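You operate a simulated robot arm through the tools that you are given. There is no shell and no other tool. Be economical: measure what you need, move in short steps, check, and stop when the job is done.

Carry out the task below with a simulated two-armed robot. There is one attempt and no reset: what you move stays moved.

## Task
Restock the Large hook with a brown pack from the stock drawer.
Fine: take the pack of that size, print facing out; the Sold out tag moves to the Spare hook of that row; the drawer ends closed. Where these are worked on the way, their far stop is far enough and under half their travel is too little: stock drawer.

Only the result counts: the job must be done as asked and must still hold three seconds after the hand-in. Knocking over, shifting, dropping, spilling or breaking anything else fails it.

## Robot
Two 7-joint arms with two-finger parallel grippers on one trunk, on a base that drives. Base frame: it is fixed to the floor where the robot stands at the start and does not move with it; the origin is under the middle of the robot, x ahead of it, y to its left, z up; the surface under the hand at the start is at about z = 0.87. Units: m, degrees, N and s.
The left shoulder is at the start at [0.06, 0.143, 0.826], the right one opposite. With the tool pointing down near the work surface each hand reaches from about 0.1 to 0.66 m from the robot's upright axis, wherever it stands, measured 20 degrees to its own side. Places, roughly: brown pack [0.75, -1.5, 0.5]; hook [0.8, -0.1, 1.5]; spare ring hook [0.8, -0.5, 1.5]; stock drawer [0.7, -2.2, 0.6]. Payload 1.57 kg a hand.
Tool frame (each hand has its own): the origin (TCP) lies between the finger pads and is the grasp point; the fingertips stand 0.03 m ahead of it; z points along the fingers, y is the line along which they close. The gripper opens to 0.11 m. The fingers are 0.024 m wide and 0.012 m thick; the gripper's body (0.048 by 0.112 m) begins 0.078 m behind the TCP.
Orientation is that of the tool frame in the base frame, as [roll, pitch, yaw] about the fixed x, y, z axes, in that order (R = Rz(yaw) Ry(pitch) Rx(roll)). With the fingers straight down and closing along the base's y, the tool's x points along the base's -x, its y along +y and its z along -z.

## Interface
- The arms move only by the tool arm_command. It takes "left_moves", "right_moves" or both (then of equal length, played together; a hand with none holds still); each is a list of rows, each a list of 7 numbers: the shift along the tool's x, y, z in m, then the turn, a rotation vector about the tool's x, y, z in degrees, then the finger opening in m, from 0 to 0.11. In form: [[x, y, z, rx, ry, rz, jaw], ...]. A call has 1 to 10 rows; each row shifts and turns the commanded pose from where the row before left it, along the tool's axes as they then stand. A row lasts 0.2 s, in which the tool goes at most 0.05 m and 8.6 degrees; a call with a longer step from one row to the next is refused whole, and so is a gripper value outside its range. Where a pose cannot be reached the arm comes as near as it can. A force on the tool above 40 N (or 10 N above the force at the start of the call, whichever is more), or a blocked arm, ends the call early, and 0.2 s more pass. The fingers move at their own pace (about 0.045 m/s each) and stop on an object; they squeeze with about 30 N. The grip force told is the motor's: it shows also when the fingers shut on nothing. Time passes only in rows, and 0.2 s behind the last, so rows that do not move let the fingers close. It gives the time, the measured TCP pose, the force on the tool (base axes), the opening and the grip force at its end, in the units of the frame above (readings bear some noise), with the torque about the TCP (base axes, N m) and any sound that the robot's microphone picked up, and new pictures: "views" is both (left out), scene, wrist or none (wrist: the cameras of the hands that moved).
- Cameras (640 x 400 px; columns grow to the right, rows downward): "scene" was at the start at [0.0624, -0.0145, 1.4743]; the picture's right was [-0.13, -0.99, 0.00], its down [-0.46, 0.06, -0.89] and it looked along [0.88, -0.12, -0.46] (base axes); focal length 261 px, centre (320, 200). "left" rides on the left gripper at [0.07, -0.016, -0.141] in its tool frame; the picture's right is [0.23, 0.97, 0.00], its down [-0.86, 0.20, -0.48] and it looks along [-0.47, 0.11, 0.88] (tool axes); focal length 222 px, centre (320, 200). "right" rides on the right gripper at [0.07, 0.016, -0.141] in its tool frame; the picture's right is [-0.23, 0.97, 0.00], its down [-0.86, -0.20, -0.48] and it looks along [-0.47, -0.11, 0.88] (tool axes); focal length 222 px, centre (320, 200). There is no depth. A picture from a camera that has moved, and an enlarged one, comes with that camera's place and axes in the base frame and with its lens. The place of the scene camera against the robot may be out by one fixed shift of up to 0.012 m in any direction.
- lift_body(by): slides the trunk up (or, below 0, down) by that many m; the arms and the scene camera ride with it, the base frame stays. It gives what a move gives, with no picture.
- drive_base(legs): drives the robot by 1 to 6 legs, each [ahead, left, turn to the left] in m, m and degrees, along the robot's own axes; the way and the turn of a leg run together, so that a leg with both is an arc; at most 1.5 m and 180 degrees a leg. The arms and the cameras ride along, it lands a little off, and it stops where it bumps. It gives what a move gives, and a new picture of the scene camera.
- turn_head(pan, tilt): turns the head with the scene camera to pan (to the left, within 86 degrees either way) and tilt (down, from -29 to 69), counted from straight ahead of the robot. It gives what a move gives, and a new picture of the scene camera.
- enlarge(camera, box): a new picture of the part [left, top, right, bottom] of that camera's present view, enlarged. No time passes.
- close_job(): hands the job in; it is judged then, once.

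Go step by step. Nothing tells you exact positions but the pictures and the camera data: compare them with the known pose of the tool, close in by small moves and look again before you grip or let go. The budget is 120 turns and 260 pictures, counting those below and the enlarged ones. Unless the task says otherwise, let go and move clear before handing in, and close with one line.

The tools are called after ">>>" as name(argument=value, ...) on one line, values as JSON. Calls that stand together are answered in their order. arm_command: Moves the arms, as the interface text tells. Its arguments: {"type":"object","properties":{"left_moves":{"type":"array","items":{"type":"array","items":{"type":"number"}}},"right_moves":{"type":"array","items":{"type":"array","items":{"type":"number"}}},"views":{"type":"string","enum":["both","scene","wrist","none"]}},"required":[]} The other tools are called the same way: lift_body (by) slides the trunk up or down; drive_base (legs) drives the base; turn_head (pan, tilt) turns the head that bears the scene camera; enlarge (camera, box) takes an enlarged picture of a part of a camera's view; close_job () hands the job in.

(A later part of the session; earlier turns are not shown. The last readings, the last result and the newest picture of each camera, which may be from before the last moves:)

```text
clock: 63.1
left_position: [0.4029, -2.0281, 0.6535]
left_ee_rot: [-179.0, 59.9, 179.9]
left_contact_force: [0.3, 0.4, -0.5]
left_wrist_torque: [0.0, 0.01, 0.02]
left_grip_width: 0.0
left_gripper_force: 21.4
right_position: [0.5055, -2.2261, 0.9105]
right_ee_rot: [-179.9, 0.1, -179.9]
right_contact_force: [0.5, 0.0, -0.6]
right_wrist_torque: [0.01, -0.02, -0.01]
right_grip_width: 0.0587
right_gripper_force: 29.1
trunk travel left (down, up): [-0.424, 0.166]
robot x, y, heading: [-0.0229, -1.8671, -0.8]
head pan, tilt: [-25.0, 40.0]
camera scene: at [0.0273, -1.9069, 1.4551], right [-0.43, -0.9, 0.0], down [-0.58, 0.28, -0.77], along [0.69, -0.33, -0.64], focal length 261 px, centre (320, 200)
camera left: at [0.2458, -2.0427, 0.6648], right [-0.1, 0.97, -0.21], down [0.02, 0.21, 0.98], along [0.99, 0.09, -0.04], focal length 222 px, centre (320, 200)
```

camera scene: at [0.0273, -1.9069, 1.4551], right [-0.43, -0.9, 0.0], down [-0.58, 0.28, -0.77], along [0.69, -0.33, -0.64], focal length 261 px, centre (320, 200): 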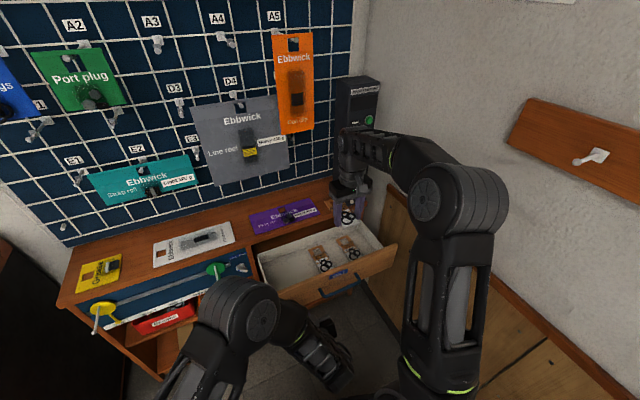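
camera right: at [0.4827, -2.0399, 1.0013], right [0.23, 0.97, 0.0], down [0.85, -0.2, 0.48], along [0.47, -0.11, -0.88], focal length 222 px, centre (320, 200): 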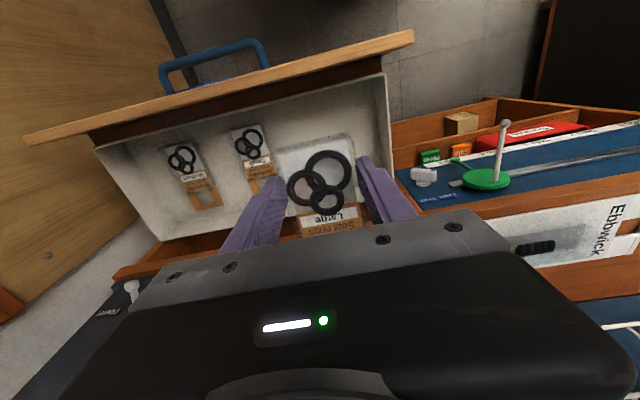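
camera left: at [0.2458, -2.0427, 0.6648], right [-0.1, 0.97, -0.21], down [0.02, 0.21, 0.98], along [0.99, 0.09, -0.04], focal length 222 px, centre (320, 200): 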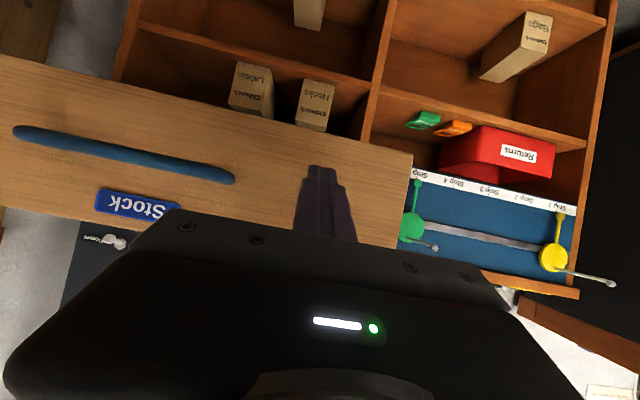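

>>> arm_command(left_moves=[[-0.0165, 0, 0.0148, 0, 0, 0, 0.0], [-0.01, 0, 0.0173, 0, 0, 0, 0.0], [-0.0125, 0, 0.0217, 0, 0, 0, 0.0], [-0.0125, 0, 0.0217, 0, 0, 0, 0.0], [-0.0125, 0, 0.0217, 0, 0, 0, 0.0], [-0.0125, 0, 0.0217, 0, 0, 0, 0.0], [-0.0125, 0, 0.0217, 0, 0, 0, 0.0]], views="both")

```text
clock: 64.7
left_position: [0.5693, -2.0274, 0.6557]
left_ee_rot: [-179.8, 59.5, 179.3]
left_contact_force: [0.9, -0.7, 0.4]
left_wrist_torque: [-0.01, 0.02, 0.0]
left_grip_width: 0.0
left_gripper_force: 21.4
right_position: [0.5047, -2.2254, 0.9105]
right_ee_rot: [-179.8, 0.1, -179.8]
right_contact_force: [1.0, 0.9, -0.3]
right_wrist_torque: [-0.01, -0.02, -0.01]
right_grip_width: 0.059
right_gripper_force: 30.1
trunk travel left (down, up): [-0.424, 0.166]
robot x, y, heading: [-0.0193, -1.869, -0.8]
head pan, tilt: [-25.0, 40.0]
camera scene: at [0.0272, -1.9067, 1.4551], right [-0.43, -0.9, 0.0], down [-0.58, 0.28, -0.77], along [0.69, -0.33, -0.64], focal length 261 px, centre (320, 200)
camera left: at [0.4117, -2.0424, 0.6673], right [-0.1, 0.98, -0.2], down [0.02, 0.2, 0.98], along [0.99, 0.09, -0.04], focal length 222 px, centre (320, 200)
```

scene: 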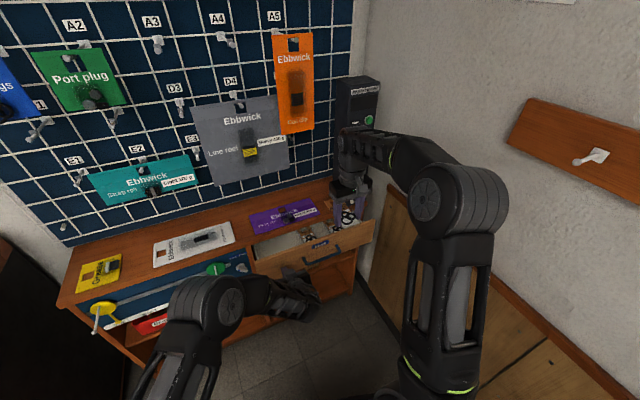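
left: 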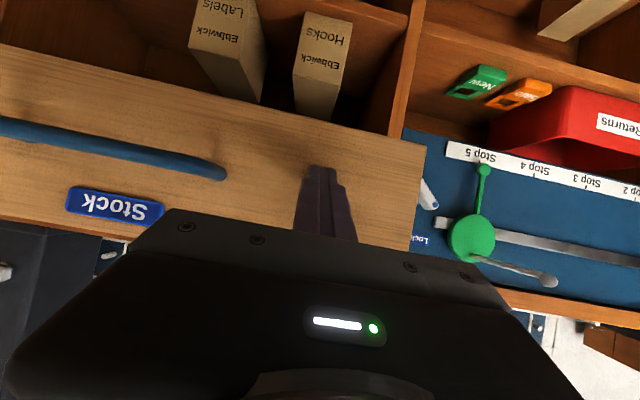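

>>> arm_command(left_moves=[[-0.0125, 0, 0.0217, 0, 0, 0, 0.0], [-0.0125, 0, 0.0217, 0, 0, 0, 0.0], [-0.0075, 0, 0.013, 0, 0, 0, 0.0], [-0.0075, 0, 0.013, 0, 0, 0, 0.0], [-0.0075, 0, 0.013, 0, 0, 0, 0.0], [-0.0075, 0, 0.013, 0, 0, 0, 0.0], [-0.005, 0, 0.0087, 0, 0, 0, 0.0], [-0.005, 0, 0.0087, 0, 0, 0, 0.0]], views="both")

```text
clock: 65.8
left_position: [0.6483, -2.0324, 0.6532]
left_ee_rot: [-179.9, 59.1, 179.2]
left_contact_force: [-11.2, 2.0, 5.3]
left_wrist_torque: [-0.03, -0.11, 0.07]
left_grip_width: 0.0001
left_gripper_force: 21.1
right_position: [0.5044, -2.2247, 0.9099]
right_ee_rot: [-179.7, 0.1, -179.8]
right_contact_force: [0.0, 0.2, -0.2]
right_wrist_torque: [0.01, 0.04, 0.06]
right_grip_width: 0.0585
right_gripper_force: 30.3
trunk travel left (down, up): [-0.424, 0.166]
robot x, y, heading: [-0.0221, -1.8688, -0.4]
head pan, tilt: [-25.0, 40.0]
stopped in row 5 (left hand): the force on the tool passed its limit at 48 N (the readings are from after the stop); the commanded pose is now the measured one
camera scene: at [0.0258, -1.9064, 1.4553], right [-0.43, -0.9, 0.0], down [-0.58, 0.28, -0.77], along [0.69, -0.33, -0.64], focal length 261 px, centre (320, 200)
camera left: at [0.4907, -2.0462, 0.666], right [-0.1, 0.98, -0.2], down [0.03, 0.2, 0.98], along [0.99, 0.09, -0.05], focal length 222 px, centre (320, 200)
```

scene: 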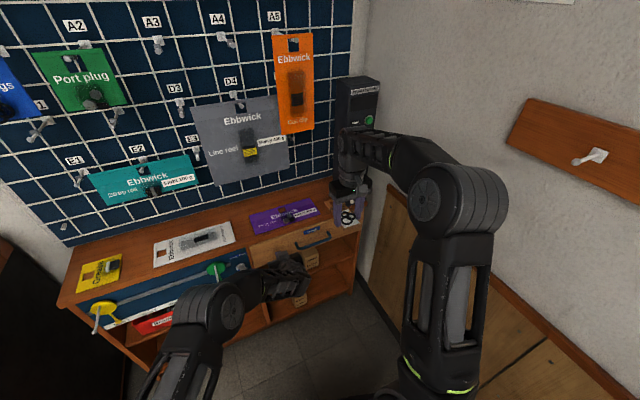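
left: 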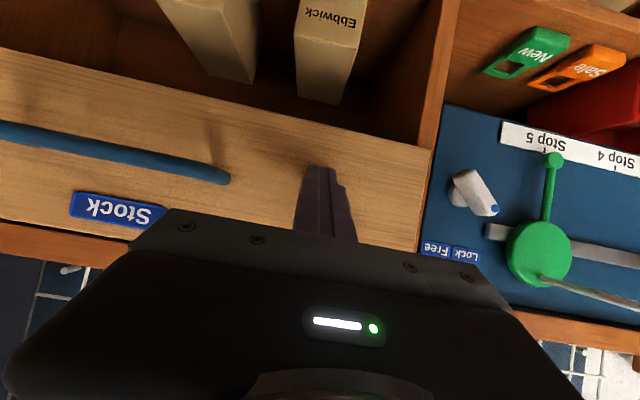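

The drawer seems closed. Retracting the left hand and verifying.

>>> arm_command(left_moves=[[0.02, 0, -0.035, 0, 0, 0, 0.0], [0.02, 0, -0.035, 0, 0, 0, 0.0], [0.02, 0, -0.035, 0, 0, 0, 0.0], [0.02, 0, -0.035, 0, 0, 0, 0.0], [0.01, 0.02, -0.0175, 0, 0, 0, 0.0], [-0.035, 0.02, -0.02, 0, 0, 0, 0.0], [-0.035, 0.02, -0.02, 0, 0, 0, 0.0], [-0.035, 0.02, -0.02, 0, 0, 0, 0.0], [-0.035, 0.02, -0.02, 0, 0, 0, 0.0], [-0.035, 0.02, -0.02, 0, 0, 0, 0.0]], views="scene")

>>> enlarge(camera="scene", box=[200, 180, 380, 300])

```text
clock: 68.0
left_position: [0.4748, -1.907, 0.8579]
left_ee_rot: [-180.0, 59.2, 179.2]
left_contact_force: [-0.4, 0.9, 0.6]
left_wrist_torque: [-0.01, 0.01, -0.03]
left_grip_width: 0.0
left_gripper_force: 20.8
right_position: [0.5049, -2.2254, 0.9108]
right_ee_rot: [-179.8, 0.2, -179.9]
right_contact_force: [0.5, 0.2, -0.2]
right_wrist_torque: [0.01, 0.0, 0.03]
right_grip_width: 0.0586
right_gripper_force: 29.7
trunk travel left (down, up): [-0.424, 0.166]
robot x, y, heading: [-0.0231, -1.8686, -0.5]
head pan, tilt: [-25.0, 40.0]
camera scene: at [0.0262, -1.9061, 1.4551], right [-0.43, -0.9, 0.0], down [-0.58, 0.28, -0.77], along [0.69, -0.33, -0.64], focal length 261 px, centre (320, 200)
```

scene: 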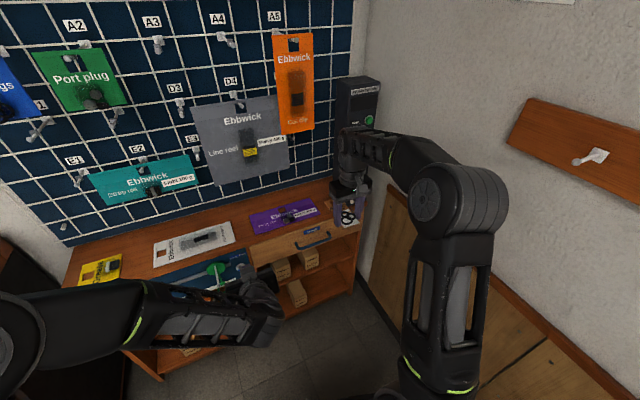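

```text
3.33 times, centred on (290, 240) of scene
camera zoom: at [0.0262, -1.9061, 1.4551], right [-0.43, -0.9, 0.0], down [-0.58, 0.28, -0.77], along [0.69, -0.33, -0.64], focal length 871 px, centre (420, 67)
```

zoom: 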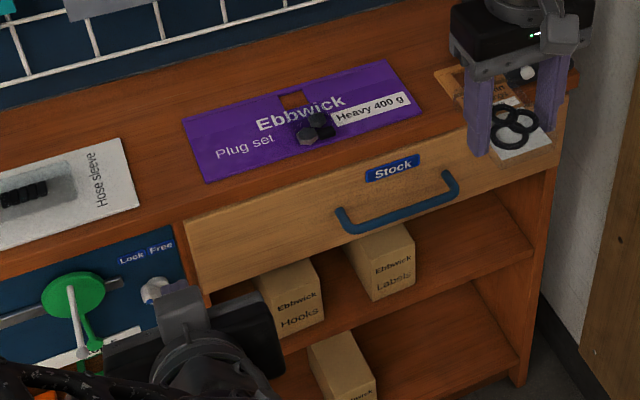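

The drawer is closed. Now I'll drive back to the hook wall with the pack in the right hand.

>>> drive_base(legs=[[-0.33, 0, 0], [0, 0.45, 0], [-0.1, 0, 0], [0, 1.1, 0]])

>>> turn_head(pan=0, tilt=10)

```text
clock: 70.6
left_position: [0.1482, -1.8939, 0.8577]
left_ee_rot: [180.0, 59.0, -179.6]
left_contact_force: [0.2, 0.5, -0.1]
left_wrist_torque: [0.02, -0.02, 0.02]
left_grip_width: 0.0
left_gripper_force: 21.4
right_position: [0.1852, -2.2117, 0.9091]
right_ee_rot: [-179.8, 0.2, -178.8]
right_contact_force: [0.0, -0.6, 0.3]
right_wrist_torque: [0.02, 0.0, 0.02]
right_grip_width: 0.0585
right_gripper_force: 29.7
trunk travel left (down, up): [-0.424, 0.166]
robot x, y, heading: [-0.3504, -1.8634, 0.8]
head pan, tilt: [-25.0, 40.0]
stopped in leg 2: the robot was blocked; the commanded pose is now the measured one
camera scene: at [-0.3004, -1.9033, 1.4551], right [-0.41, -0.91, 0.0], down [-0.59, 0.26, -0.77], along [0.7, -0.31, -0.64], focal length 261 px, centre (320, 200)
```

scene: 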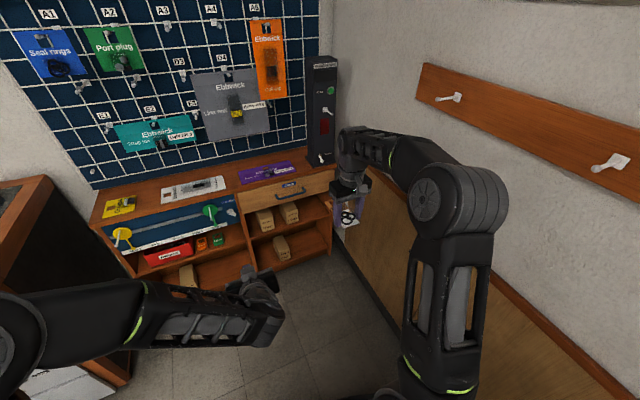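

```text
clock: 71.6
left_position: [0.1481, -1.8946, 0.8585]
left_ee_rot: [-179.9, 59.2, -179.5]
left_contact_force: [-0.2, 0.3, -0.4]
left_wrist_torque: [-0.01, 0.0, 0.02]
left_grip_width: 0.0
left_gripper_force: 21.3
right_position: [0.1844, -2.2121, 0.9096]
right_ee_rot: [-179.9, 0.2, -178.8]
right_contact_force: [-0.1, 0.9, -0.9]
right_wrist_torque: [0.03, 0.03, -0.01]
right_grip_width: 0.0588
right_gripper_force: 29.9
trunk travel left (down, up): [-0.424, 0.166]
robot x, y, heading: [-0.3498, -1.8653, 0.9]
head pan, tilt: [0.0, 10.0]
camera scene: at [-0.2852, -1.8671, 1.5027], right [0.01, -1.0, 0.0], down [-0.17, 0.0, -0.98], along [0.98, 0.01, -0.17], focal length 261 px, centre (320, 200)
```

scene: 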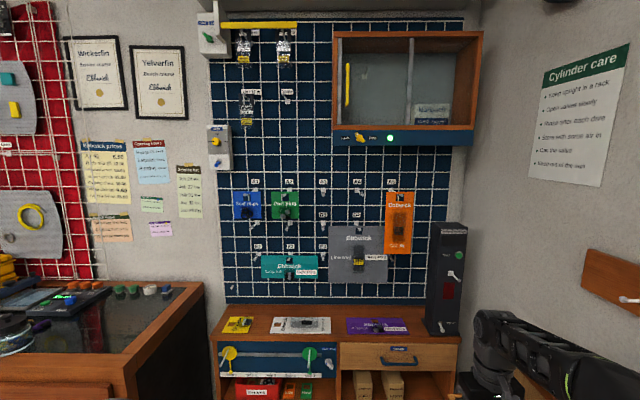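

>>> turn_head(pan=60, tilt=50)

>>> turn_head(pan=-86, tilt=60)

```text
clock: 72.9
left_position: [0.1475, -1.8949, 0.8579]
left_ee_rot: [-179.9, 59.1, -179.6]
left_contact_force: [-0.1, -0.7, -0.3]
left_wrist_torque: [-0.06, 0.01, 0.0]
left_grip_width: 0.0
left_gripper_force: 21.4
right_position: [0.1852, -2.2116, 0.91]
right_ee_rot: [-179.8, 0.1, -178.8]
right_contact_force: [0.5, -0.2, -0.9]
right_wrist_torque: [-0.04, 0.0, 0.01]
right_grip_width: 0.0586
right_gripper_force: 30.0
trunk travel left (down, up): [-0.424, 0.166]
robot x, y, heading: [-0.3521, -1.8635, 0.7]
head pan, tilt: [60.0, 50.0]
camera scene: at [-0.3405, -1.8011, 1.441], right [0.87, -0.49, 0.0], down [-0.37, -0.67, -0.64], along [0.31, 0.56, -0.77], focal length 261 px, centre (320, 200)
```

scene: 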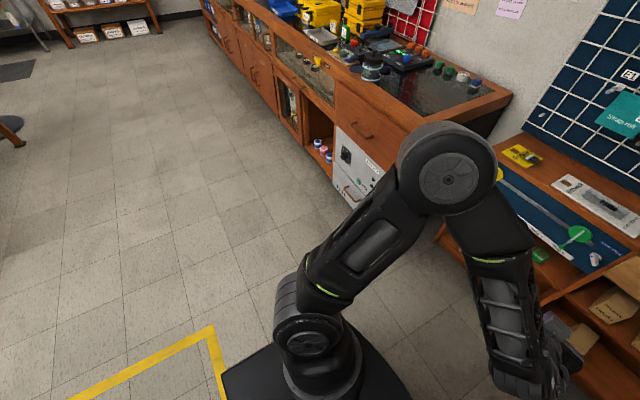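

```text
clock: 75.2
left_position: [0.148, -1.8953, 0.858]
left_ee_rot: [-179.9, 59.1, -179.6]
left_contact_force: [0.2, 1.1, -0.5]
left_wrist_torque: [-0.02, 0.01, 0.0]
left_grip_width: 0.0001
left_gripper_force: 21.0
right_position: [0.1841, -2.2118, 0.9092]
right_ee_rot: [-179.8, 0.1, -178.8]
right_contact_force: [0.6, 0.3, -1.0]
right_wrist_torque: [0.03, 0.01, -0.04]
right_grip_width: 0.0588
right_gripper_force: 30.5
trunk travel left (down, up): [-0.424, 0.166]
robot x, y, heading: [-0.3498, -1.8678, 1.0]
head pan, tilt: [-85.9, 60.0]
camera scene: at [-0.3726, -1.9347, 1.4284], right [-1.0, -0.08, 0.0], down [-0.07, 0.86, -0.5], along [0.04, -0.5, -0.87], focal length 261 px, centre (320, 200)
```

scene: 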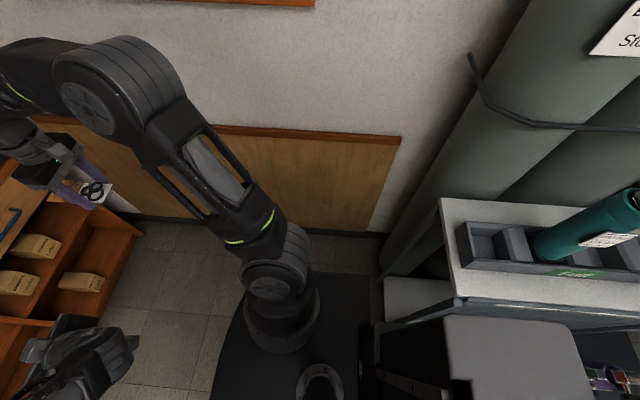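

The base rear is brushing the rack; I'll move forward a bit before going left.

>>> drive_base(legs=[[0.12, 0, -0.9], [0, 0.3, 0], [-0.22, 0.1, 0], [0, 0.9, 0]])

>>> turn_head(pan=0, tilt=10)

```text
clock: 83.8
left_position: [0.0465, -0.5903, 0.8596]
left_ee_rot: [-179.9, 59.1, 179.9]
left_contact_force: [0.3, -0.2, -0.4]
left_wrist_torque: [-0.02, -0.02, -0.01]
left_grip_width: 0.0
left_gripper_force: 21.0
right_position: [0.081, -0.9076, 0.9104]
right_ee_rot: [-179.8, 0.2, -179.2]
right_contact_force: [-0.1, -0.3, -0.6]
right_wrist_torque: [-0.04, 0.01, 0.04]
right_grip_width: 0.0587
right_gripper_force: 30.2
trunk travel left (down, up): [-0.424, 0.166]
robot x, y, heading: [-0.4477, -0.5543, 0.1]
head pan, tilt: [-85.9, 60.0]
camera scene: at [-0.4728, -0.6244, 1.4284], right [-1.0, -0.08, 0.0], down [-0.07, 0.86, -0.5], along [0.04, -0.5, -0.87], focal length 261 px, centre (320, 200)
```

scene: 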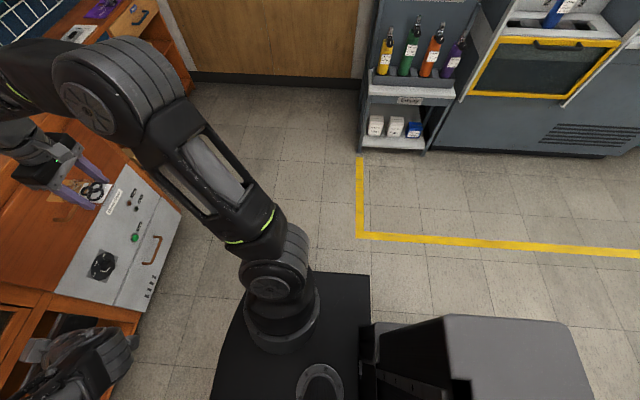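

```text
clock: 85.4
left_position: [0.0474, -0.59, 0.859]
left_ee_rot: [-179.9, 59.1, 179.8]
left_contact_force: [-0.5, 0.2, -0.8]
left_wrist_torque: [0.02, 0.02, -0.01]
left_grip_width: 0.0
left_gripper_force: 20.7
right_position: [0.0814, -0.9071, 0.9114]
right_ee_rot: [-179.8, 0.1, -179.2]
right_contact_force: [0.1, -0.2, -0.2]
right_wrist_torque: [-0.03, 0.01, 0.0]
right_grip_width: 0.0586
right_gripper_force: 29.8
trunk travel left (down, up): [-0.424, 0.166]
robot x, y, heading: [-0.4479, -0.5575, 0.3]
head pan, tilt: [0.0, 10.0]
camera scene: at [-0.3848, -0.5579, 1.5028], right [0.0, -1.0, 0.0], down [-0.17, 0.0, -0.98], along [0.98, 0.0, -0.17], focal length 261 px, centre (320, 200)
```

scene: 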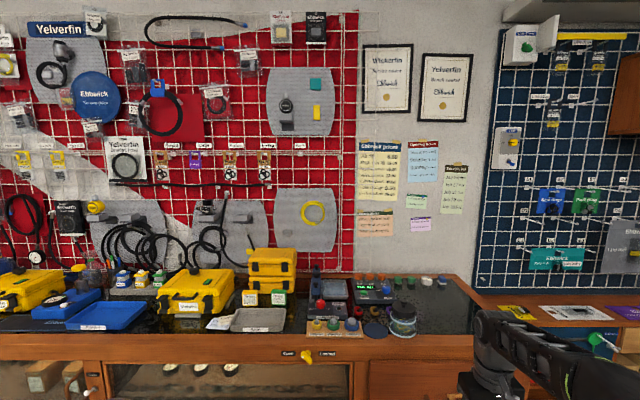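

Hook for Large triangulates to about (0.786, -0.006, 1.505). I'll raise the trunk, point the left hand forward and raise it to tag height, still clear of the wall.

>>> lift_body(by=0.166)

>>> arm_command(left_moves=[[0, 0.02, 0, 0, -7.7, 0, 0.09], [0, 0.02, 0, 0, -7.7, 0, 0.09], [0, 0.02, 0, 0, -7.7, 0, 0.09], [0, 0.02, 0, 0, -7.7, 0, 0.09], [-0.045, 0, 0, 0, 0, 0, 0.09], [-0.045, 0, 0, 0, 0, 0, 0.09], [-0.045, 0, 0, 0, 0, 0, 0.09], [-0.045, 0, 0, 0, 0, 0, 0.09], [-0.045, 0, 0, 0, 0, 0, 0.09], [-0.045, 0, 0, 0, 0, 0, 0.09]], views="none")

>>> arm_command(left_moves=[[-0.045, 0, 0, 0, 0, 0, 0.09], [-0.045, 0, 0, 0, 0, 0, 0.09], [-0.03, 0, 0, 0, 0, 0, 0.09]], views="both")

```text
clock: 87.3
left_position: [0.0471, -0.5898, 1.024]
left_ee_rot: [-179.8, 59.0, 179.9]
left_contact_force: [0.1, 0.1, -0.4]
left_wrist_torque: [0.0, 0.0, 0.0]
left_grip_width: 0.0
left_gripper_force: 21.5
right_position: [0.0814, -0.9057, 1.0752]
right_ee_rot: [-179.8, 0.1, -179.2]
right_contact_force: [-0.3, 0.0, 0.4]
right_wrist_torque: [-0.01, -0.01, -0.02]
right_grip_width: 0.0588
right_gripper_force: 30.0
trunk travel left (down, up): [-0.59, 0.0]
robot x, y, heading: [-0.4513, -0.5558, 0.1]
head pan, tilt: [0.0, 10.0]
```

```text
clock: 89.5
left_position: [0.0746, -0.5266, 1.3361]
left_ee_rot: [173.7, 89.9, 173.7]
left_contact_force: [-0.9, -0.1, 0.8]
left_wrist_torque: [0.01, 0.01, 0.03]
left_grip_width: 0.0902
left_gripper_force: 0.0
left hand out of reach, approached as far as the arm can: row 4
right_position: [0.0806, -0.9066, 1.0761]
right_ee_rot: [-179.7, 0.0, -179.2]
right_contact_force: [-0.2, -0.2, -0.1]
right_wrist_torque: [0.01, 0.02, 0.04]
right_grip_width: 0.0586
right_gripper_force: 30.1
trunk travel left (down, up): [-0.59, 0.0]
robot x, y, heading: [-0.4462, -0.5549, 0.3]
head pan, tilt: [0.0, 10.0]
```

```text
clock: 90.3
left_position: [0.0736, -0.5284, 1.4558]
left_ee_rot: [24.5, 90.0, 24.4]
left_contact_force: [0.1, 0.2, -0.2]
left_wrist_torque: [0.0, 0.0, -0.01]
left_grip_width: 0.0899
left_gripper_force: 0.0
right_position: [0.0813, -0.9066, 1.0758]
right_ee_rot: [-179.8, 0.1, -179.2]
right_contact_force: [-0.2, 0.3, -0.4]
right_wrist_torque: [0.06, -0.03, -0.01]
right_grip_width: 0.0588
right_gripper_force: 30.0
trunk travel left (down, up): [-0.59, 0.0]
robot x, y, heading: [-0.4505, -0.5575, 0.7]
head pan, tilt: [0.0, 10.0]
camera scene: at [-0.3852, -0.5577, 1.6684], right [0.0, -1.0, 0.0], down [-0.17, 0.0, -0.98], along [0.98, 0.0, -0.17], focal length 261 px, centre (320, 200)
camera left: at [-0.0681, -0.5437, 1.3864], right [0.0, 0.97, -0.23], down [-0.48, 0.2, 0.86], along [0.88, 0.11, 0.47], focal length 222 px, centre (320, 200)
```

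scene: 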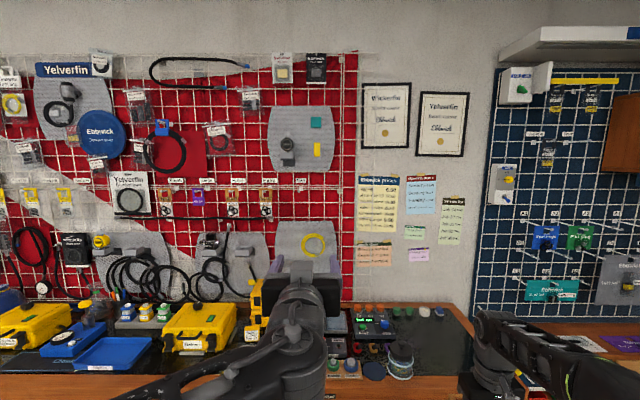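
left: 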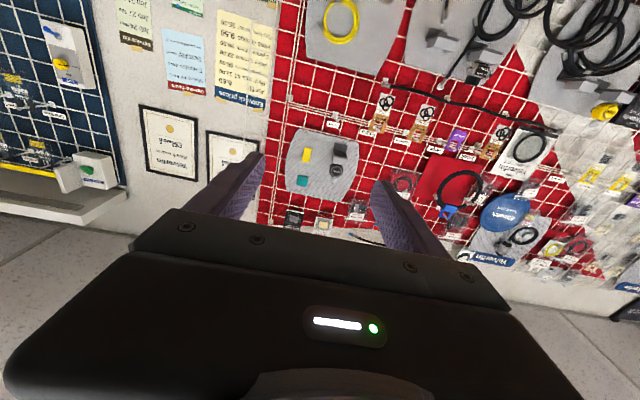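

>>> drive_base(legs=[[0, 0.5, 0], [0.4, 0, 0]])

>>> turn_head(pan=0, tilt=15)

>>> enlarge(camera="left", box=[160, 0, 480, 200])

```text
clock: 95.3
left_position: [0.4721, -0.0321, 1.4556]
left_ee_rot: [-153.5, 89.9, -154.0]
left_contact_force: [-0.2, 0.6, 0.4]
left_wrist_torque: [-0.01, -0.02, 0.05]
left_grip_width: 0.0901
left_gripper_force: 0.2
right_position: [0.4767, -0.4104, 1.0762]
right_ee_rot: [-179.8, 0.0, -179.6]
right_contact_force: [0.4, -0.1, -1.1]
right_wrist_torque: [-0.01, 0.02, 0.01]
right_grip_width: 0.0588
right_gripper_force: 29.7
trunk travel left (down, up): [-0.59, 0.0]
robot x, y, heading: [-0.0499, -0.0558, -0.1]
head pan, tilt: [0.0, 10.0]
camera scene: at [0.0138, -0.0586, 1.6683], right [0.0, -1.0, 0.0], down [-0.17, 0.0, -0.98], along [0.98, 0.0, -0.17], focal length 261 px, centre (320, 200)
```

scene: 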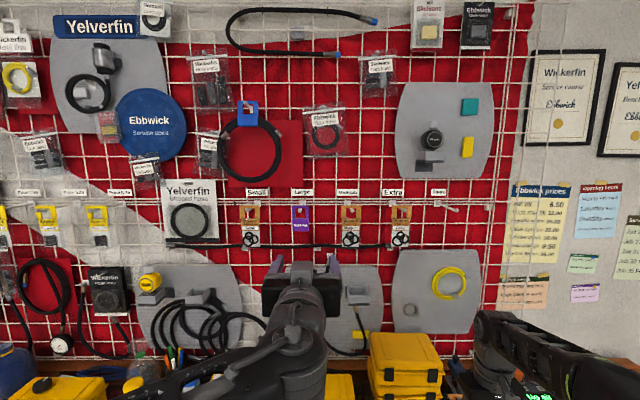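

```text
clock: 96.0
left_position: [0.4706, -0.031, 1.4561]
left_ee_rot: [-129.5, 89.9, -130.2]
left_contact_force: [0.1, 0.4, -0.5]
left_wrist_torque: [0.0, -0.01, 0.05]
left_grip_width: 0.09
left_gripper_force: 0.0
right_position: [0.4756, -0.4118, 1.076]
right_ee_rot: [-179.8, 0.1, -179.7]
right_contact_force: [0.0, 0.9, -0.4]
right_wrist_torque: [-0.01, -0.01, 0.0]
right_grip_width: 0.0587
right_gripper_force: 30.7
trunk travel left (down, up): [-0.59, 0.0]
robot x, y, heading: [-0.0522, -0.0574, -0.3]
head pan, tilt: [0.0, 15.0]
camera scene: at [0.0129, -0.0586, 1.6603], right [0.0, -1.0, 0.0], down [-0.26, 0.0, -0.97], along [0.97, 0.0, -0.26], focal length 261 px, centre (320, 200)
```

scene: 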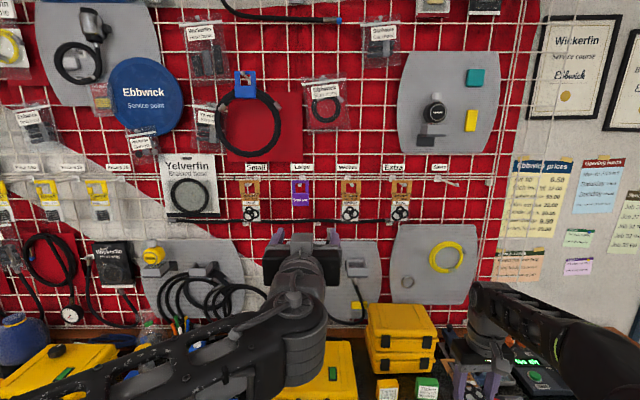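

```text
2.00 times, centred on (320, 100) of left
camera zoom: at [0.3297, -0.0471, 1.3859], right [0.01, 0.97, -0.23], down [-0.48, 0.21, 0.86], along [0.88, 0.1, 0.47], focal length 444 px, centre (320, 400)
```

zoom: 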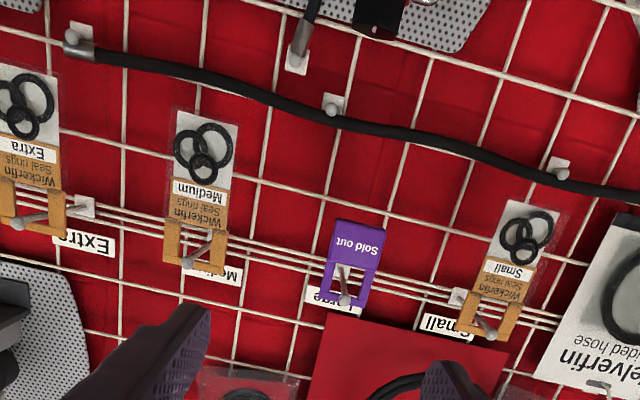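

>>> enlarge(camera="scene", box=[220, 140, 470, 250])

>>> enlarge(camera="left", box=[290, 90, 390, 160])

```text
2.56 times, centred on (345, 195) of scene
camera zoom: at [0.0129, -0.0586, 1.6603], right [0.0, -1.0, 0.0], down [-0.26, 0.0, -0.97], along [0.97, 0.0, -0.26], focal length 669 px, centre (256, 213)
```

zoom: 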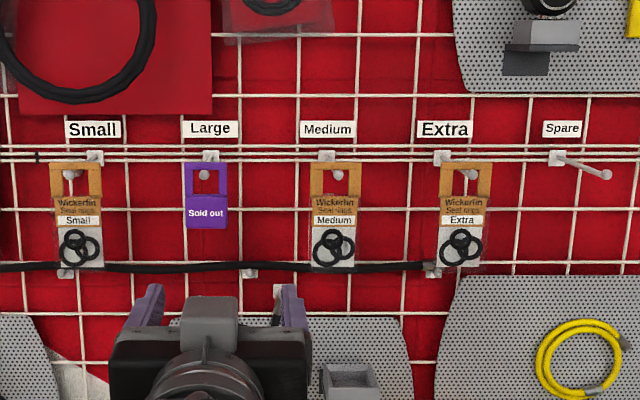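

```text
5.71 times, centred on (340, 125) of left
camera zoom: at [0.3297, -0.0471, 1.3859], right [0.01, 0.97, -0.23], down [-0.48, 0.21, 0.86], along [0.88, 0.1, 0.47], focal length 1269 px, centre (206, 629)
```

zoom: 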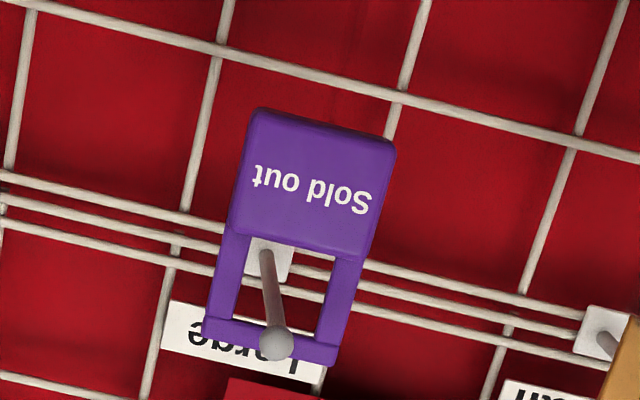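

The tag body centre is at about (0.79, 0.0, 1.452), hook tip ball at (0.770, 0.001, 1.503). I'll drive 5 cm closer and approach in steps.

>>> drive_base(legs=[[0.05, 0, 0]])

>>> arm_command(left_moves=[[0.004, 0.015, 0.03, 0, 0, 0, 0.075], [0.004, 0.015, 0.03, 0, 0, 0, 0.075], [0, 0, 0.04, 0, 0, 0, 0.075], [0, 0, 0.04, 0, 0, 0, 0.075]], views="both")

>>> enlarge(camera="left", box=[240, 60, 440, 220])

```text
clock: 96.9
left_position: [0.5233, -0.0311, 1.4546]
left_ee_rot: [-166.3, 89.7, -166.9]
left_contact_force: [0.3, 0.2, -0.8]
left_wrist_torque: [-0.03, -0.03, 0.03]
left_grip_width: 0.0903
left_gripper_force: 0.0
right_position: [0.5272, -0.4118, 1.0758]
right_ee_rot: [-179.7, 0.0, -179.7]
right_contact_force: [0.3, -0.2, -1.8]
right_wrist_torque: [0.0, 0.06, -0.04]
right_grip_width: 0.0585
right_gripper_force: 29.8
trunk travel left (down, up): [-0.59, 0.0]
robot x, y, heading: [-0.0026, -0.0537, -0.4]
head pan, tilt: [0.0, 15.0]
camera scene: at [0.0656, -0.0588, 1.6601], right [0.0, -1.0, 0.0], down [-0.26, 0.0, -0.97], along [0.97, 0.0, -0.26], focal length 261 px, centre (320, 200)
```

scene: 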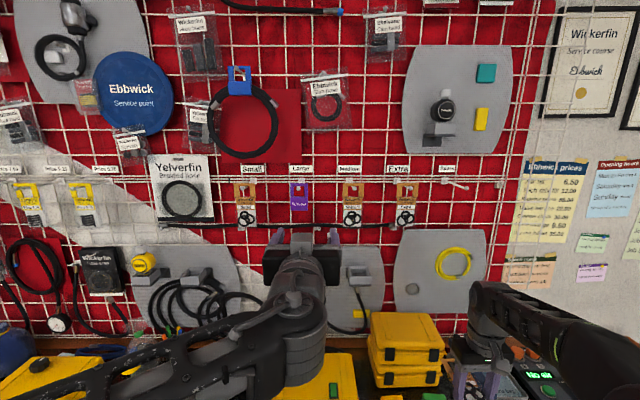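

```text
clock: 97.9
left_position: [0.6631, -0.003, 1.4454]
left_ee_rot: [-168.8, 89.8, -169.5]
left_contact_force: [0.1, -0.1, -0.5]
left_wrist_torque: [0.0, -0.01, 0.0]
left_grip_width: 0.0749
left_gripper_force: 0.1
right_position: [0.527, -0.4114, 1.0763]
right_ee_rot: [-179.9, 0.0, -179.6]
right_contact_force: [0.5, 0.1, -1.0]
right_wrist_torque: [-0.02, 0.02, 0.02]
right_grip_width: 0.0586
right_gripper_force: 30.1
trunk travel left (down, up): [-0.59, 0.0]
robot x, y, heading: [-0.0042, -0.0535, -0.4]
head pan, tilt: [0.0, 15.0]
camera scene: at [0.0641, -0.0588, 1.6602], right [0.0, -1.0, 0.0], down [-0.26, 0.0, -0.97], along [0.97, 0.0, -0.26], focal length 261 px, centre (320, 200)
camera left: at [0.5214, -0.0177, 1.3765], right [0.01, 0.97, -0.23], down [-0.47, 0.2, 0.86], along [0.88, 0.1, 0.46], focal length 222 px, centre (320, 200)
```

scene: 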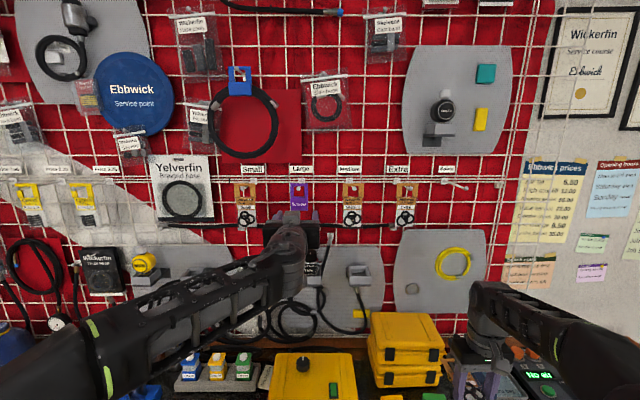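
left: 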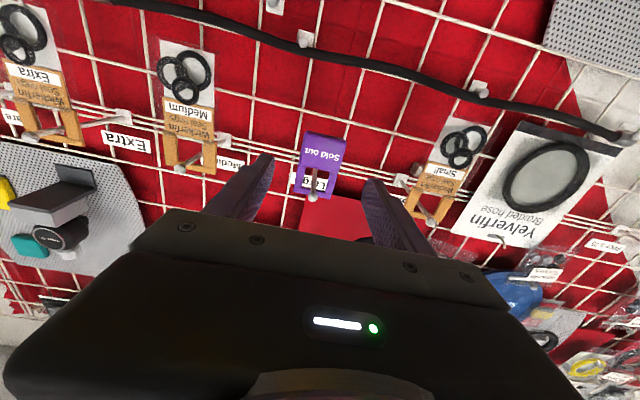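

```text
2.50 times, centred on (340, 140) of left
camera zoom: at [0.5214, -0.0177, 1.3765], right [0.01, 0.97, -0.23], down [-0.47, 0.2, 0.86], along [0.88, 0.1, 0.46], focal length 555 px, centre (270, 350)
```

zoom: 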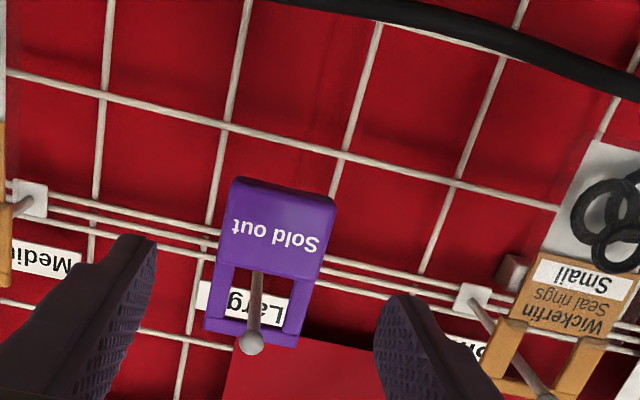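

>>> arm_command(left_moves=[[0, 0.004, 0.03, 0, 0, 0, 0.075], [0, 0, 0.03, 0, 0, 0, 0.075], [0, 0, 0.03, 0, 0, 0, 0.075], [0, 0, 0.018, 0, 0, 0, 0.075]], views="wrist")

>>> enlarge(camera="scene", box=[220, 150, 400, 260])

```text
clock: 98.9
left_position: [0.7686, -0.0014, 1.448]
left_ee_rot: [176.2, 89.9, 175.6]
left_contact_force: [-0.2, 0.5, -0.1]
left_wrist_torque: [-0.01, -0.01, 0.0]
left_grip_width: 0.0751
left_gripper_force: 0.2
right_position: [0.5254, -0.4117, 1.0746]
right_ee_rot: [-179.8, 0.1, -179.5]
right_contact_force: [-0.3, 0.2, -0.7]
right_wrist_torque: [0.01, 0.04, -0.02]
right_grip_width: 0.0583
right_gripper_force: 30.0
trunk travel left (down, up): [-0.59, 0.0]
robot x, y, heading: [0.0004, -0.0574, -0.3]
head pan, tilt: [0.0, 15.0]
camera left: at [0.628, -0.0156, 1.3776], right [0.01, 0.97, -0.23], down [-0.48, 0.2, 0.86], along [0.88, 0.1, 0.47], focal length 222 px, centre (320, 200)
```

left: 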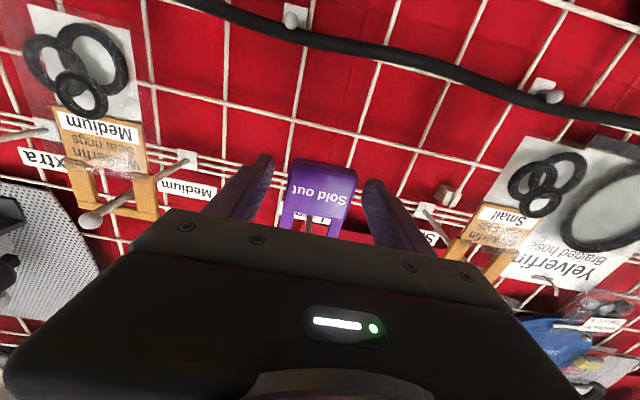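

```text
3.56 times, centred on (310, 205) of scene
camera zoom: at [0.063, -0.0589, 1.6602], right [0.0, -1.0, 0.0], down [-0.26, 0.0, -0.97], along [0.97, 0.0, -0.26], focal length 929 px, centre (356, 182)
```

zoom: 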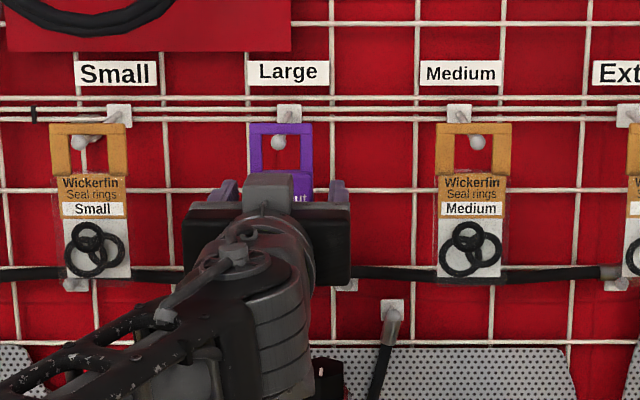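

>>> arm_command(left_moves=[[0, 0.002, 0.006, 0, 0, 0, 0.075], [0, 0, 0, 0, 0, 0, 0.03], [0, 0, 0, 0, 0, 0, 0.03], [0, 0, 0, 0, 0, 0, 0.03], [0, 0, 0, 0, 0, 0, 0.03]], views="wrist")

```text
clock: 100.1
left_position: [0.7753, 0.002, 1.4479]
left_ee_rot: [-143.9, 89.9, -144.5]
left_contact_force: [0.4, -0.1, 0.8]
left_wrist_torque: [0.0, 0.01, 0.04]
left_grip_width: 0.0492
left_gripper_force: 29.8
right_position: [0.5262, -0.4101, 1.0755]
right_ee_rot: [-179.8, 0.1, -179.6]
right_contact_force: [-1.3, -1.1, -0.7]
right_wrist_torque: [0.0, -0.02, 0.01]
right_grip_width: 0.0587
right_gripper_force: 29.7
trunk travel left (down, up): [-0.59, 0.0]
robot x, y, heading: [-0.0032, -0.0544, -0.2]
head pan, tilt: [0.0, 15.0]
camera left: at [0.6337, -0.0137, 1.378], right [0.01, 0.97, -0.23], down [-0.48, 0.2, 0.86], along [0.88, 0.1, 0.47], focal length 222 px, centre (320, 200)
```

left: 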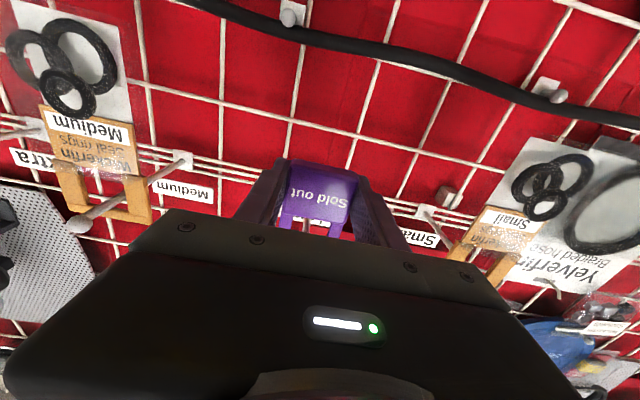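

>>> arm_command(left_moves=[[-0.005, 0, 0, 0, 0, 0, 0.03], [-0.006, 0, 0, 0, 0, 0, 0.03], [0, 0, -0.015, 0, 0, 0, 0.03], [0, 0, -0.02, 0, 0, 0, 0.03], [0, 0, -0.025, 0, 0, 0, 0.03], [0, 0, -0.03, 0, 0, 0, 0.03]], views="both")

>>> enlarge(camera="scene", box=[220, 150, 400, 260])

```text
clock: 101.5
left_position: [0.6832, 0.004, 1.4586]
left_ee_rot: [-98.9, 89.9, -99.4]
left_contact_force: [0.0, -0.2, -0.1]
left_wrist_torque: [0.01, 0.03, 0.01]
left_grip_width: 0.0491
left_gripper_force: 29.5
right_position: [0.5249, -0.4114, 1.0762]
right_ee_rot: [-179.8, 0.2, -179.5]
right_contact_force: [-0.3, 1.1, 0.3]
right_wrist_torque: [-0.02, -0.01, 0.01]
right_grip_width: 0.0588
right_gripper_force: 29.9
trunk travel left (down, up): [-0.59, 0.0]
robot x, y, heading: [-0.0031, -0.0545, -0.1]
head pan, tilt: [0.0, 15.0]
camera scene: at [0.0616, -0.0584, 1.6603], right [0.0, -1.0, 0.0], down [-0.26, 0.0, -0.97], along [0.97, 0.0, -0.26], focal length 261 px, centre (320, 200)
camera left: at [0.542, -0.0124, 1.3883], right [0.01, 0.97, -0.23], down [-0.48, 0.21, 0.85], along [0.88, 0.1, 0.47], focal length 222 px, centre (320, 200)
```

scene: 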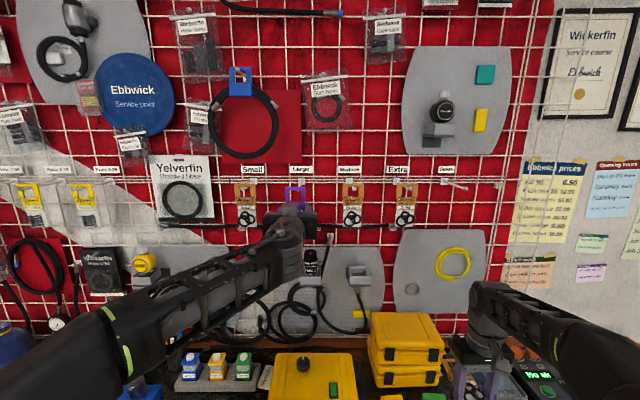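
left: 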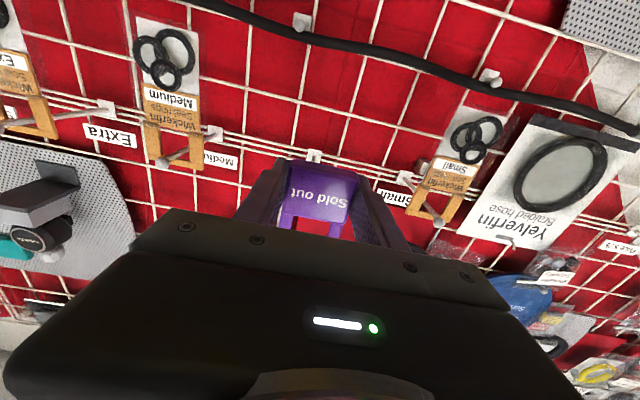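

```text
3.56 times, centred on (310, 205) of scene
camera zoom: at [0.0616, -0.0584, 1.6603], right [0.0, -1.0, 0.0], down [-0.26, 0.0, -0.97], along [0.97, 0.0, -0.26], focal length 929 px, centre (356, 182)
```

zoom: 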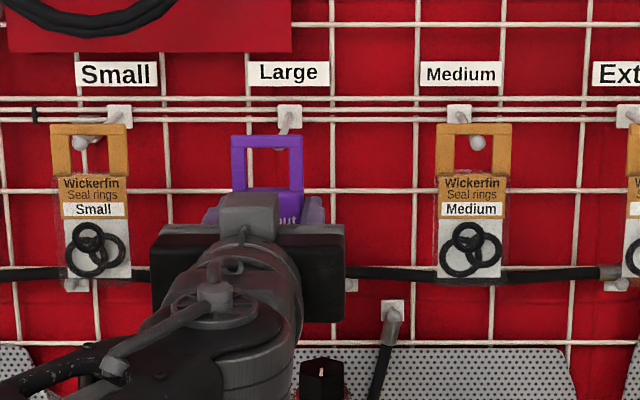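

Tag is off the Large hook. I'll retract it, back off a bit and drive right to face the Spare hook.

>>> arm_command(left_moves=[[0, 0, -0.04, 0, 0, 0, 0.03], [0, 0, -0.04, 0, 0, 0, 0.03]], views="none")

>>> drive_base(legs=[[-0.05, 0, 0], [0, -0.47, 0]])

>>> arm_command(left_moves=[[0, 0, 0, 0, 0, 0, 0.03]], views="wrist")

>>> enlarge(camera="scene", box=[220, 120, 420, 240])

```text
clock: 102.1
left_position: [0.6048, 0.0034, 1.4576]
left_ee_rot: [-132.5, 89.9, -133.1]
left_contact_force: [0.4, 0.2, -0.3]
left_wrist_torque: [-0.02, -0.01, 0.02]
left_grip_width: 0.0493
left_gripper_force: 29.7
right_position: [0.5248, -0.4116, 1.0747]
right_ee_rot: [-179.9, 0.1, -179.6]
right_contact_force: [-1.3, 0.1, -1.3]
right_wrist_torque: [0.02, 0.0, 0.02]
right_grip_width: 0.0587
right_gripper_force: 29.7
trunk travel left (down, up): [-0.59, 0.0]
robot x, y, heading: [-0.0, -0.0536, 0.0]
head pan, tilt: [0.0, 15.0]
```

```text
clock: 105.5
left_position: [0.5552, -0.4705, 1.4586]
left_ee_rot: [-172.4, 89.8, -173.0]
left_contact_force: [0.0, 1.1, -0.2]
left_wrist_torque: [-0.02, 0.01, 0.01]
left_grip_width: 0.0494
left_gripper_force: 29.8
right_position: [0.4761, -0.885, 1.076]
right_ee_rot: [-179.9, 0.1, -179.4]
right_contact_force: [0.4, 0.2, 0.1]
right_wrist_torque: [0.01, 0.03, 0.03]
right_grip_width: 0.0585
right_gripper_force: 30.5
trunk travel left (down, up): [-0.59, 0.0]
robot x, y, heading: [-0.0524, -0.5341, -0.2]
head pan, tilt: [0.0, 15.0]
camera scene: at [0.0116, -0.5338, 1.6603], right [0.0, -1.0, 0.0], down [-0.26, 0.0, -0.97], along [0.97, 0.0, -0.26], focal length 261 px, centre (320, 200)
```

scene: 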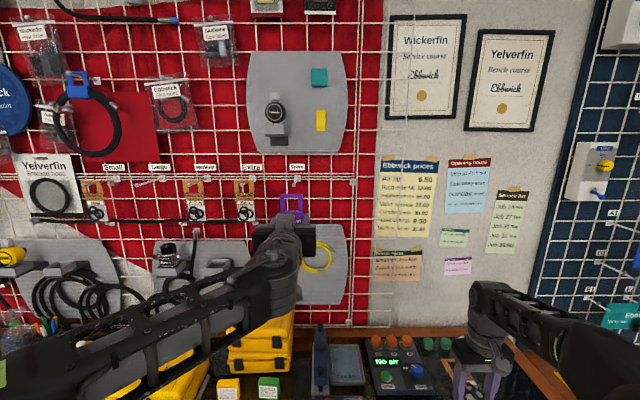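

```text
clock: 105.8
left_position: [0.555, -0.4703, 1.4579]
left_ee_rot: [25.4, 90.0, 24.9]
left_contact_force: [0.6, 0.6, 0.3]
left_wrist_torque: [0.01, 0.02, 0.03]
left_grip_width: 0.049
left_gripper_force: 30.0
right_position: [0.4749, -0.8849, 1.0762]
right_ee_rot: [-179.8, 0.1, -179.4]
right_contact_force: [-0.7, 0.6, 0.1]
right_wrist_torque: [0.0, 0.03, 0.03]
right_grip_width: 0.0586
right_gripper_force: 30.0
trunk travel left (down, up): [-0.59, 0.0]
robot x, y, heading: [-0.0537, -0.5294, -0.4]
head pan, tilt: [0.0, 15.0]
camera left: at [0.4133, -0.4854, 1.3885], right [0.01, 0.97, -0.23], down [-0.48, 0.2, 0.86], along [0.88, 0.1, 0.46], focal length 222 px, centre (320, 200)
```

left: 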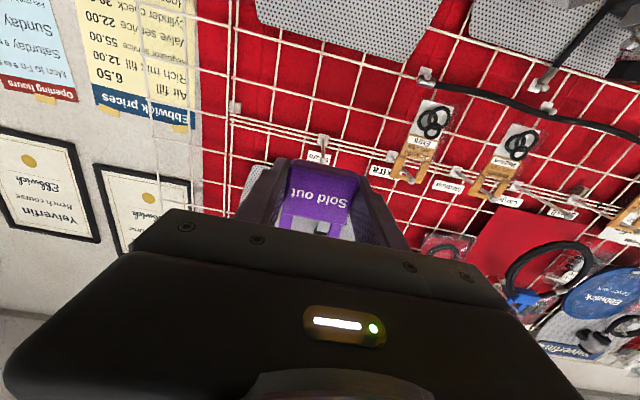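

```text
3.20 times, centred on (320, 180) of scene
camera zoom: at [0.0115, -0.5331, 1.6603], right [0.0, -1.0, 0.0], down [-0.26, 0.0, -0.97], along [0.97, 0.0, -0.26], focal length 836 px, centre (320, 264)
```

zoom: 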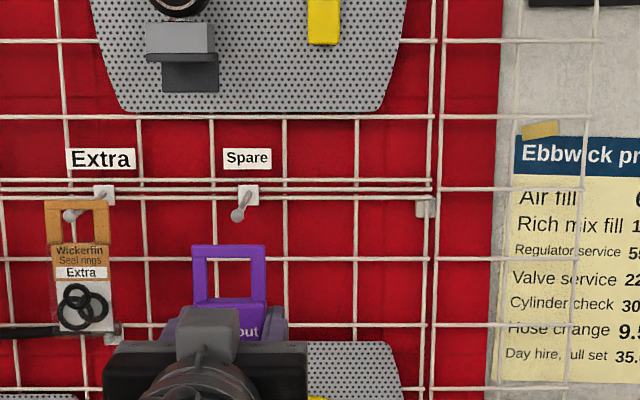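

>>> drive_base(legs=[[0.05, 0, 0]])

>>> arm_command(left_moves=[[0, 0.006, 0.03, 0, 0, 0, 0.03], [0, 0.006, 0.03, 0, 0, 0, 0.03], [0, 0, 0.015, 0, 0, 0, 0.03]], views="wrist")

>>> enlarge(camera="scene", box=[240, 130, 380, 220])

```text
clock: 106.8
left_position: [0.6089, -0.4705, 1.4577]
left_ee_rot: [-169.9, 89.9, -170.4]
left_contact_force: [1.9, -0.2, -1.0]
left_wrist_torque: [-0.04, 0.0, 0.02]
left_grip_width: 0.0493
left_gripper_force: 30.0
right_position: [0.5272, -0.884, 1.0751]
right_ee_rot: [-179.8, 0.0, -179.6]
right_contact_force: [0.2, 0.3, -0.6]
right_wrist_torque: [-0.02, 0.04, -0.01]
right_grip_width: 0.0586
right_gripper_force: 30.6
trunk travel left (down, up): [-0.59, 0.0]
robot x, y, heading: [-0.002, -0.5308, -0.0]
head pan, tilt: [0.0, 15.0]
camera scene: at [0.0643, -0.5332, 1.6601], right [0.0, -1.0, 0.0], down [-0.26, 0.0, -0.97], along [0.97, 0.0, -0.26], focal length 261 px, centre (320, 200)
```

scene: 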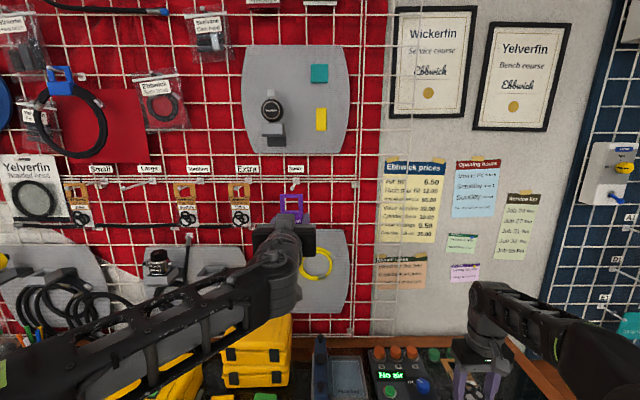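

```text
clock: 107.6
left_position: [0.6816, -0.4583, 1.4581]
left_ee_rot: [-164.5, 89.9, -165.1]
left_contact_force: [-0.4, -0.8, 0.1]
left_wrist_torque: [0.04, -0.03, -0.02]
left_grip_width: 0.0491
left_gripper_force: 29.5
right_position: [0.5247, -0.8856, 1.0763]
right_ee_rot: [-179.8, 0.0, -179.5]
right_contact_force: [-1.4, 0.3, -0.5]
right_wrist_torque: [-0.01, -0.02, 0.02]
right_grip_width: 0.0586
right_gripper_force: 30.2
trunk travel left (down, up): [-0.59, 0.0]
robot x, y, heading: [-0.0065, -0.5283, 0.2]
head pan, tilt: [0.0, 15.0]
camera left: at [0.5393, -0.4742, 1.3881], right [0.01, 0.97, -0.23], down [-0.48, 0.2, 0.86], along [0.88, 0.1, 0.46], focal length 222 px, centre (320, 200)
```

left: 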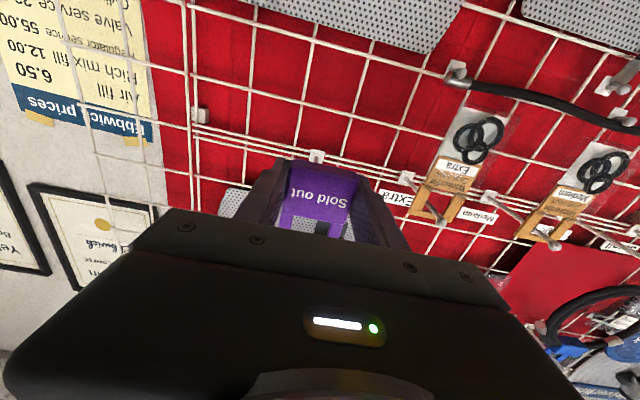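

```text
4.44 times, centred on (310, 175) of scene
camera zoom: at [0.062, -0.5333, 1.6602], right [0.0, -1.0, 0.0], down [-0.26, 0.0, -0.97], along [0.97, 0.0, -0.26], focal length 1162 px, centre (364, 311)
```

zoom: 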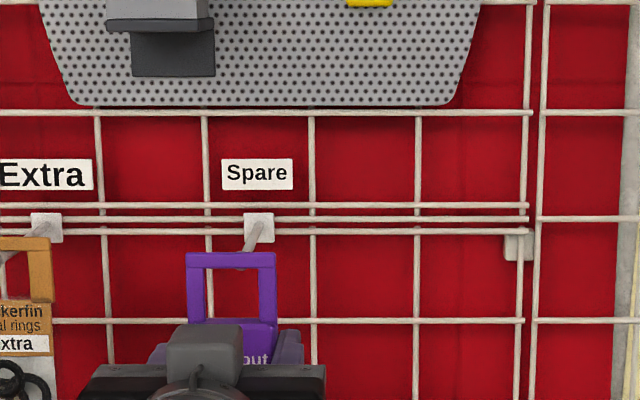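

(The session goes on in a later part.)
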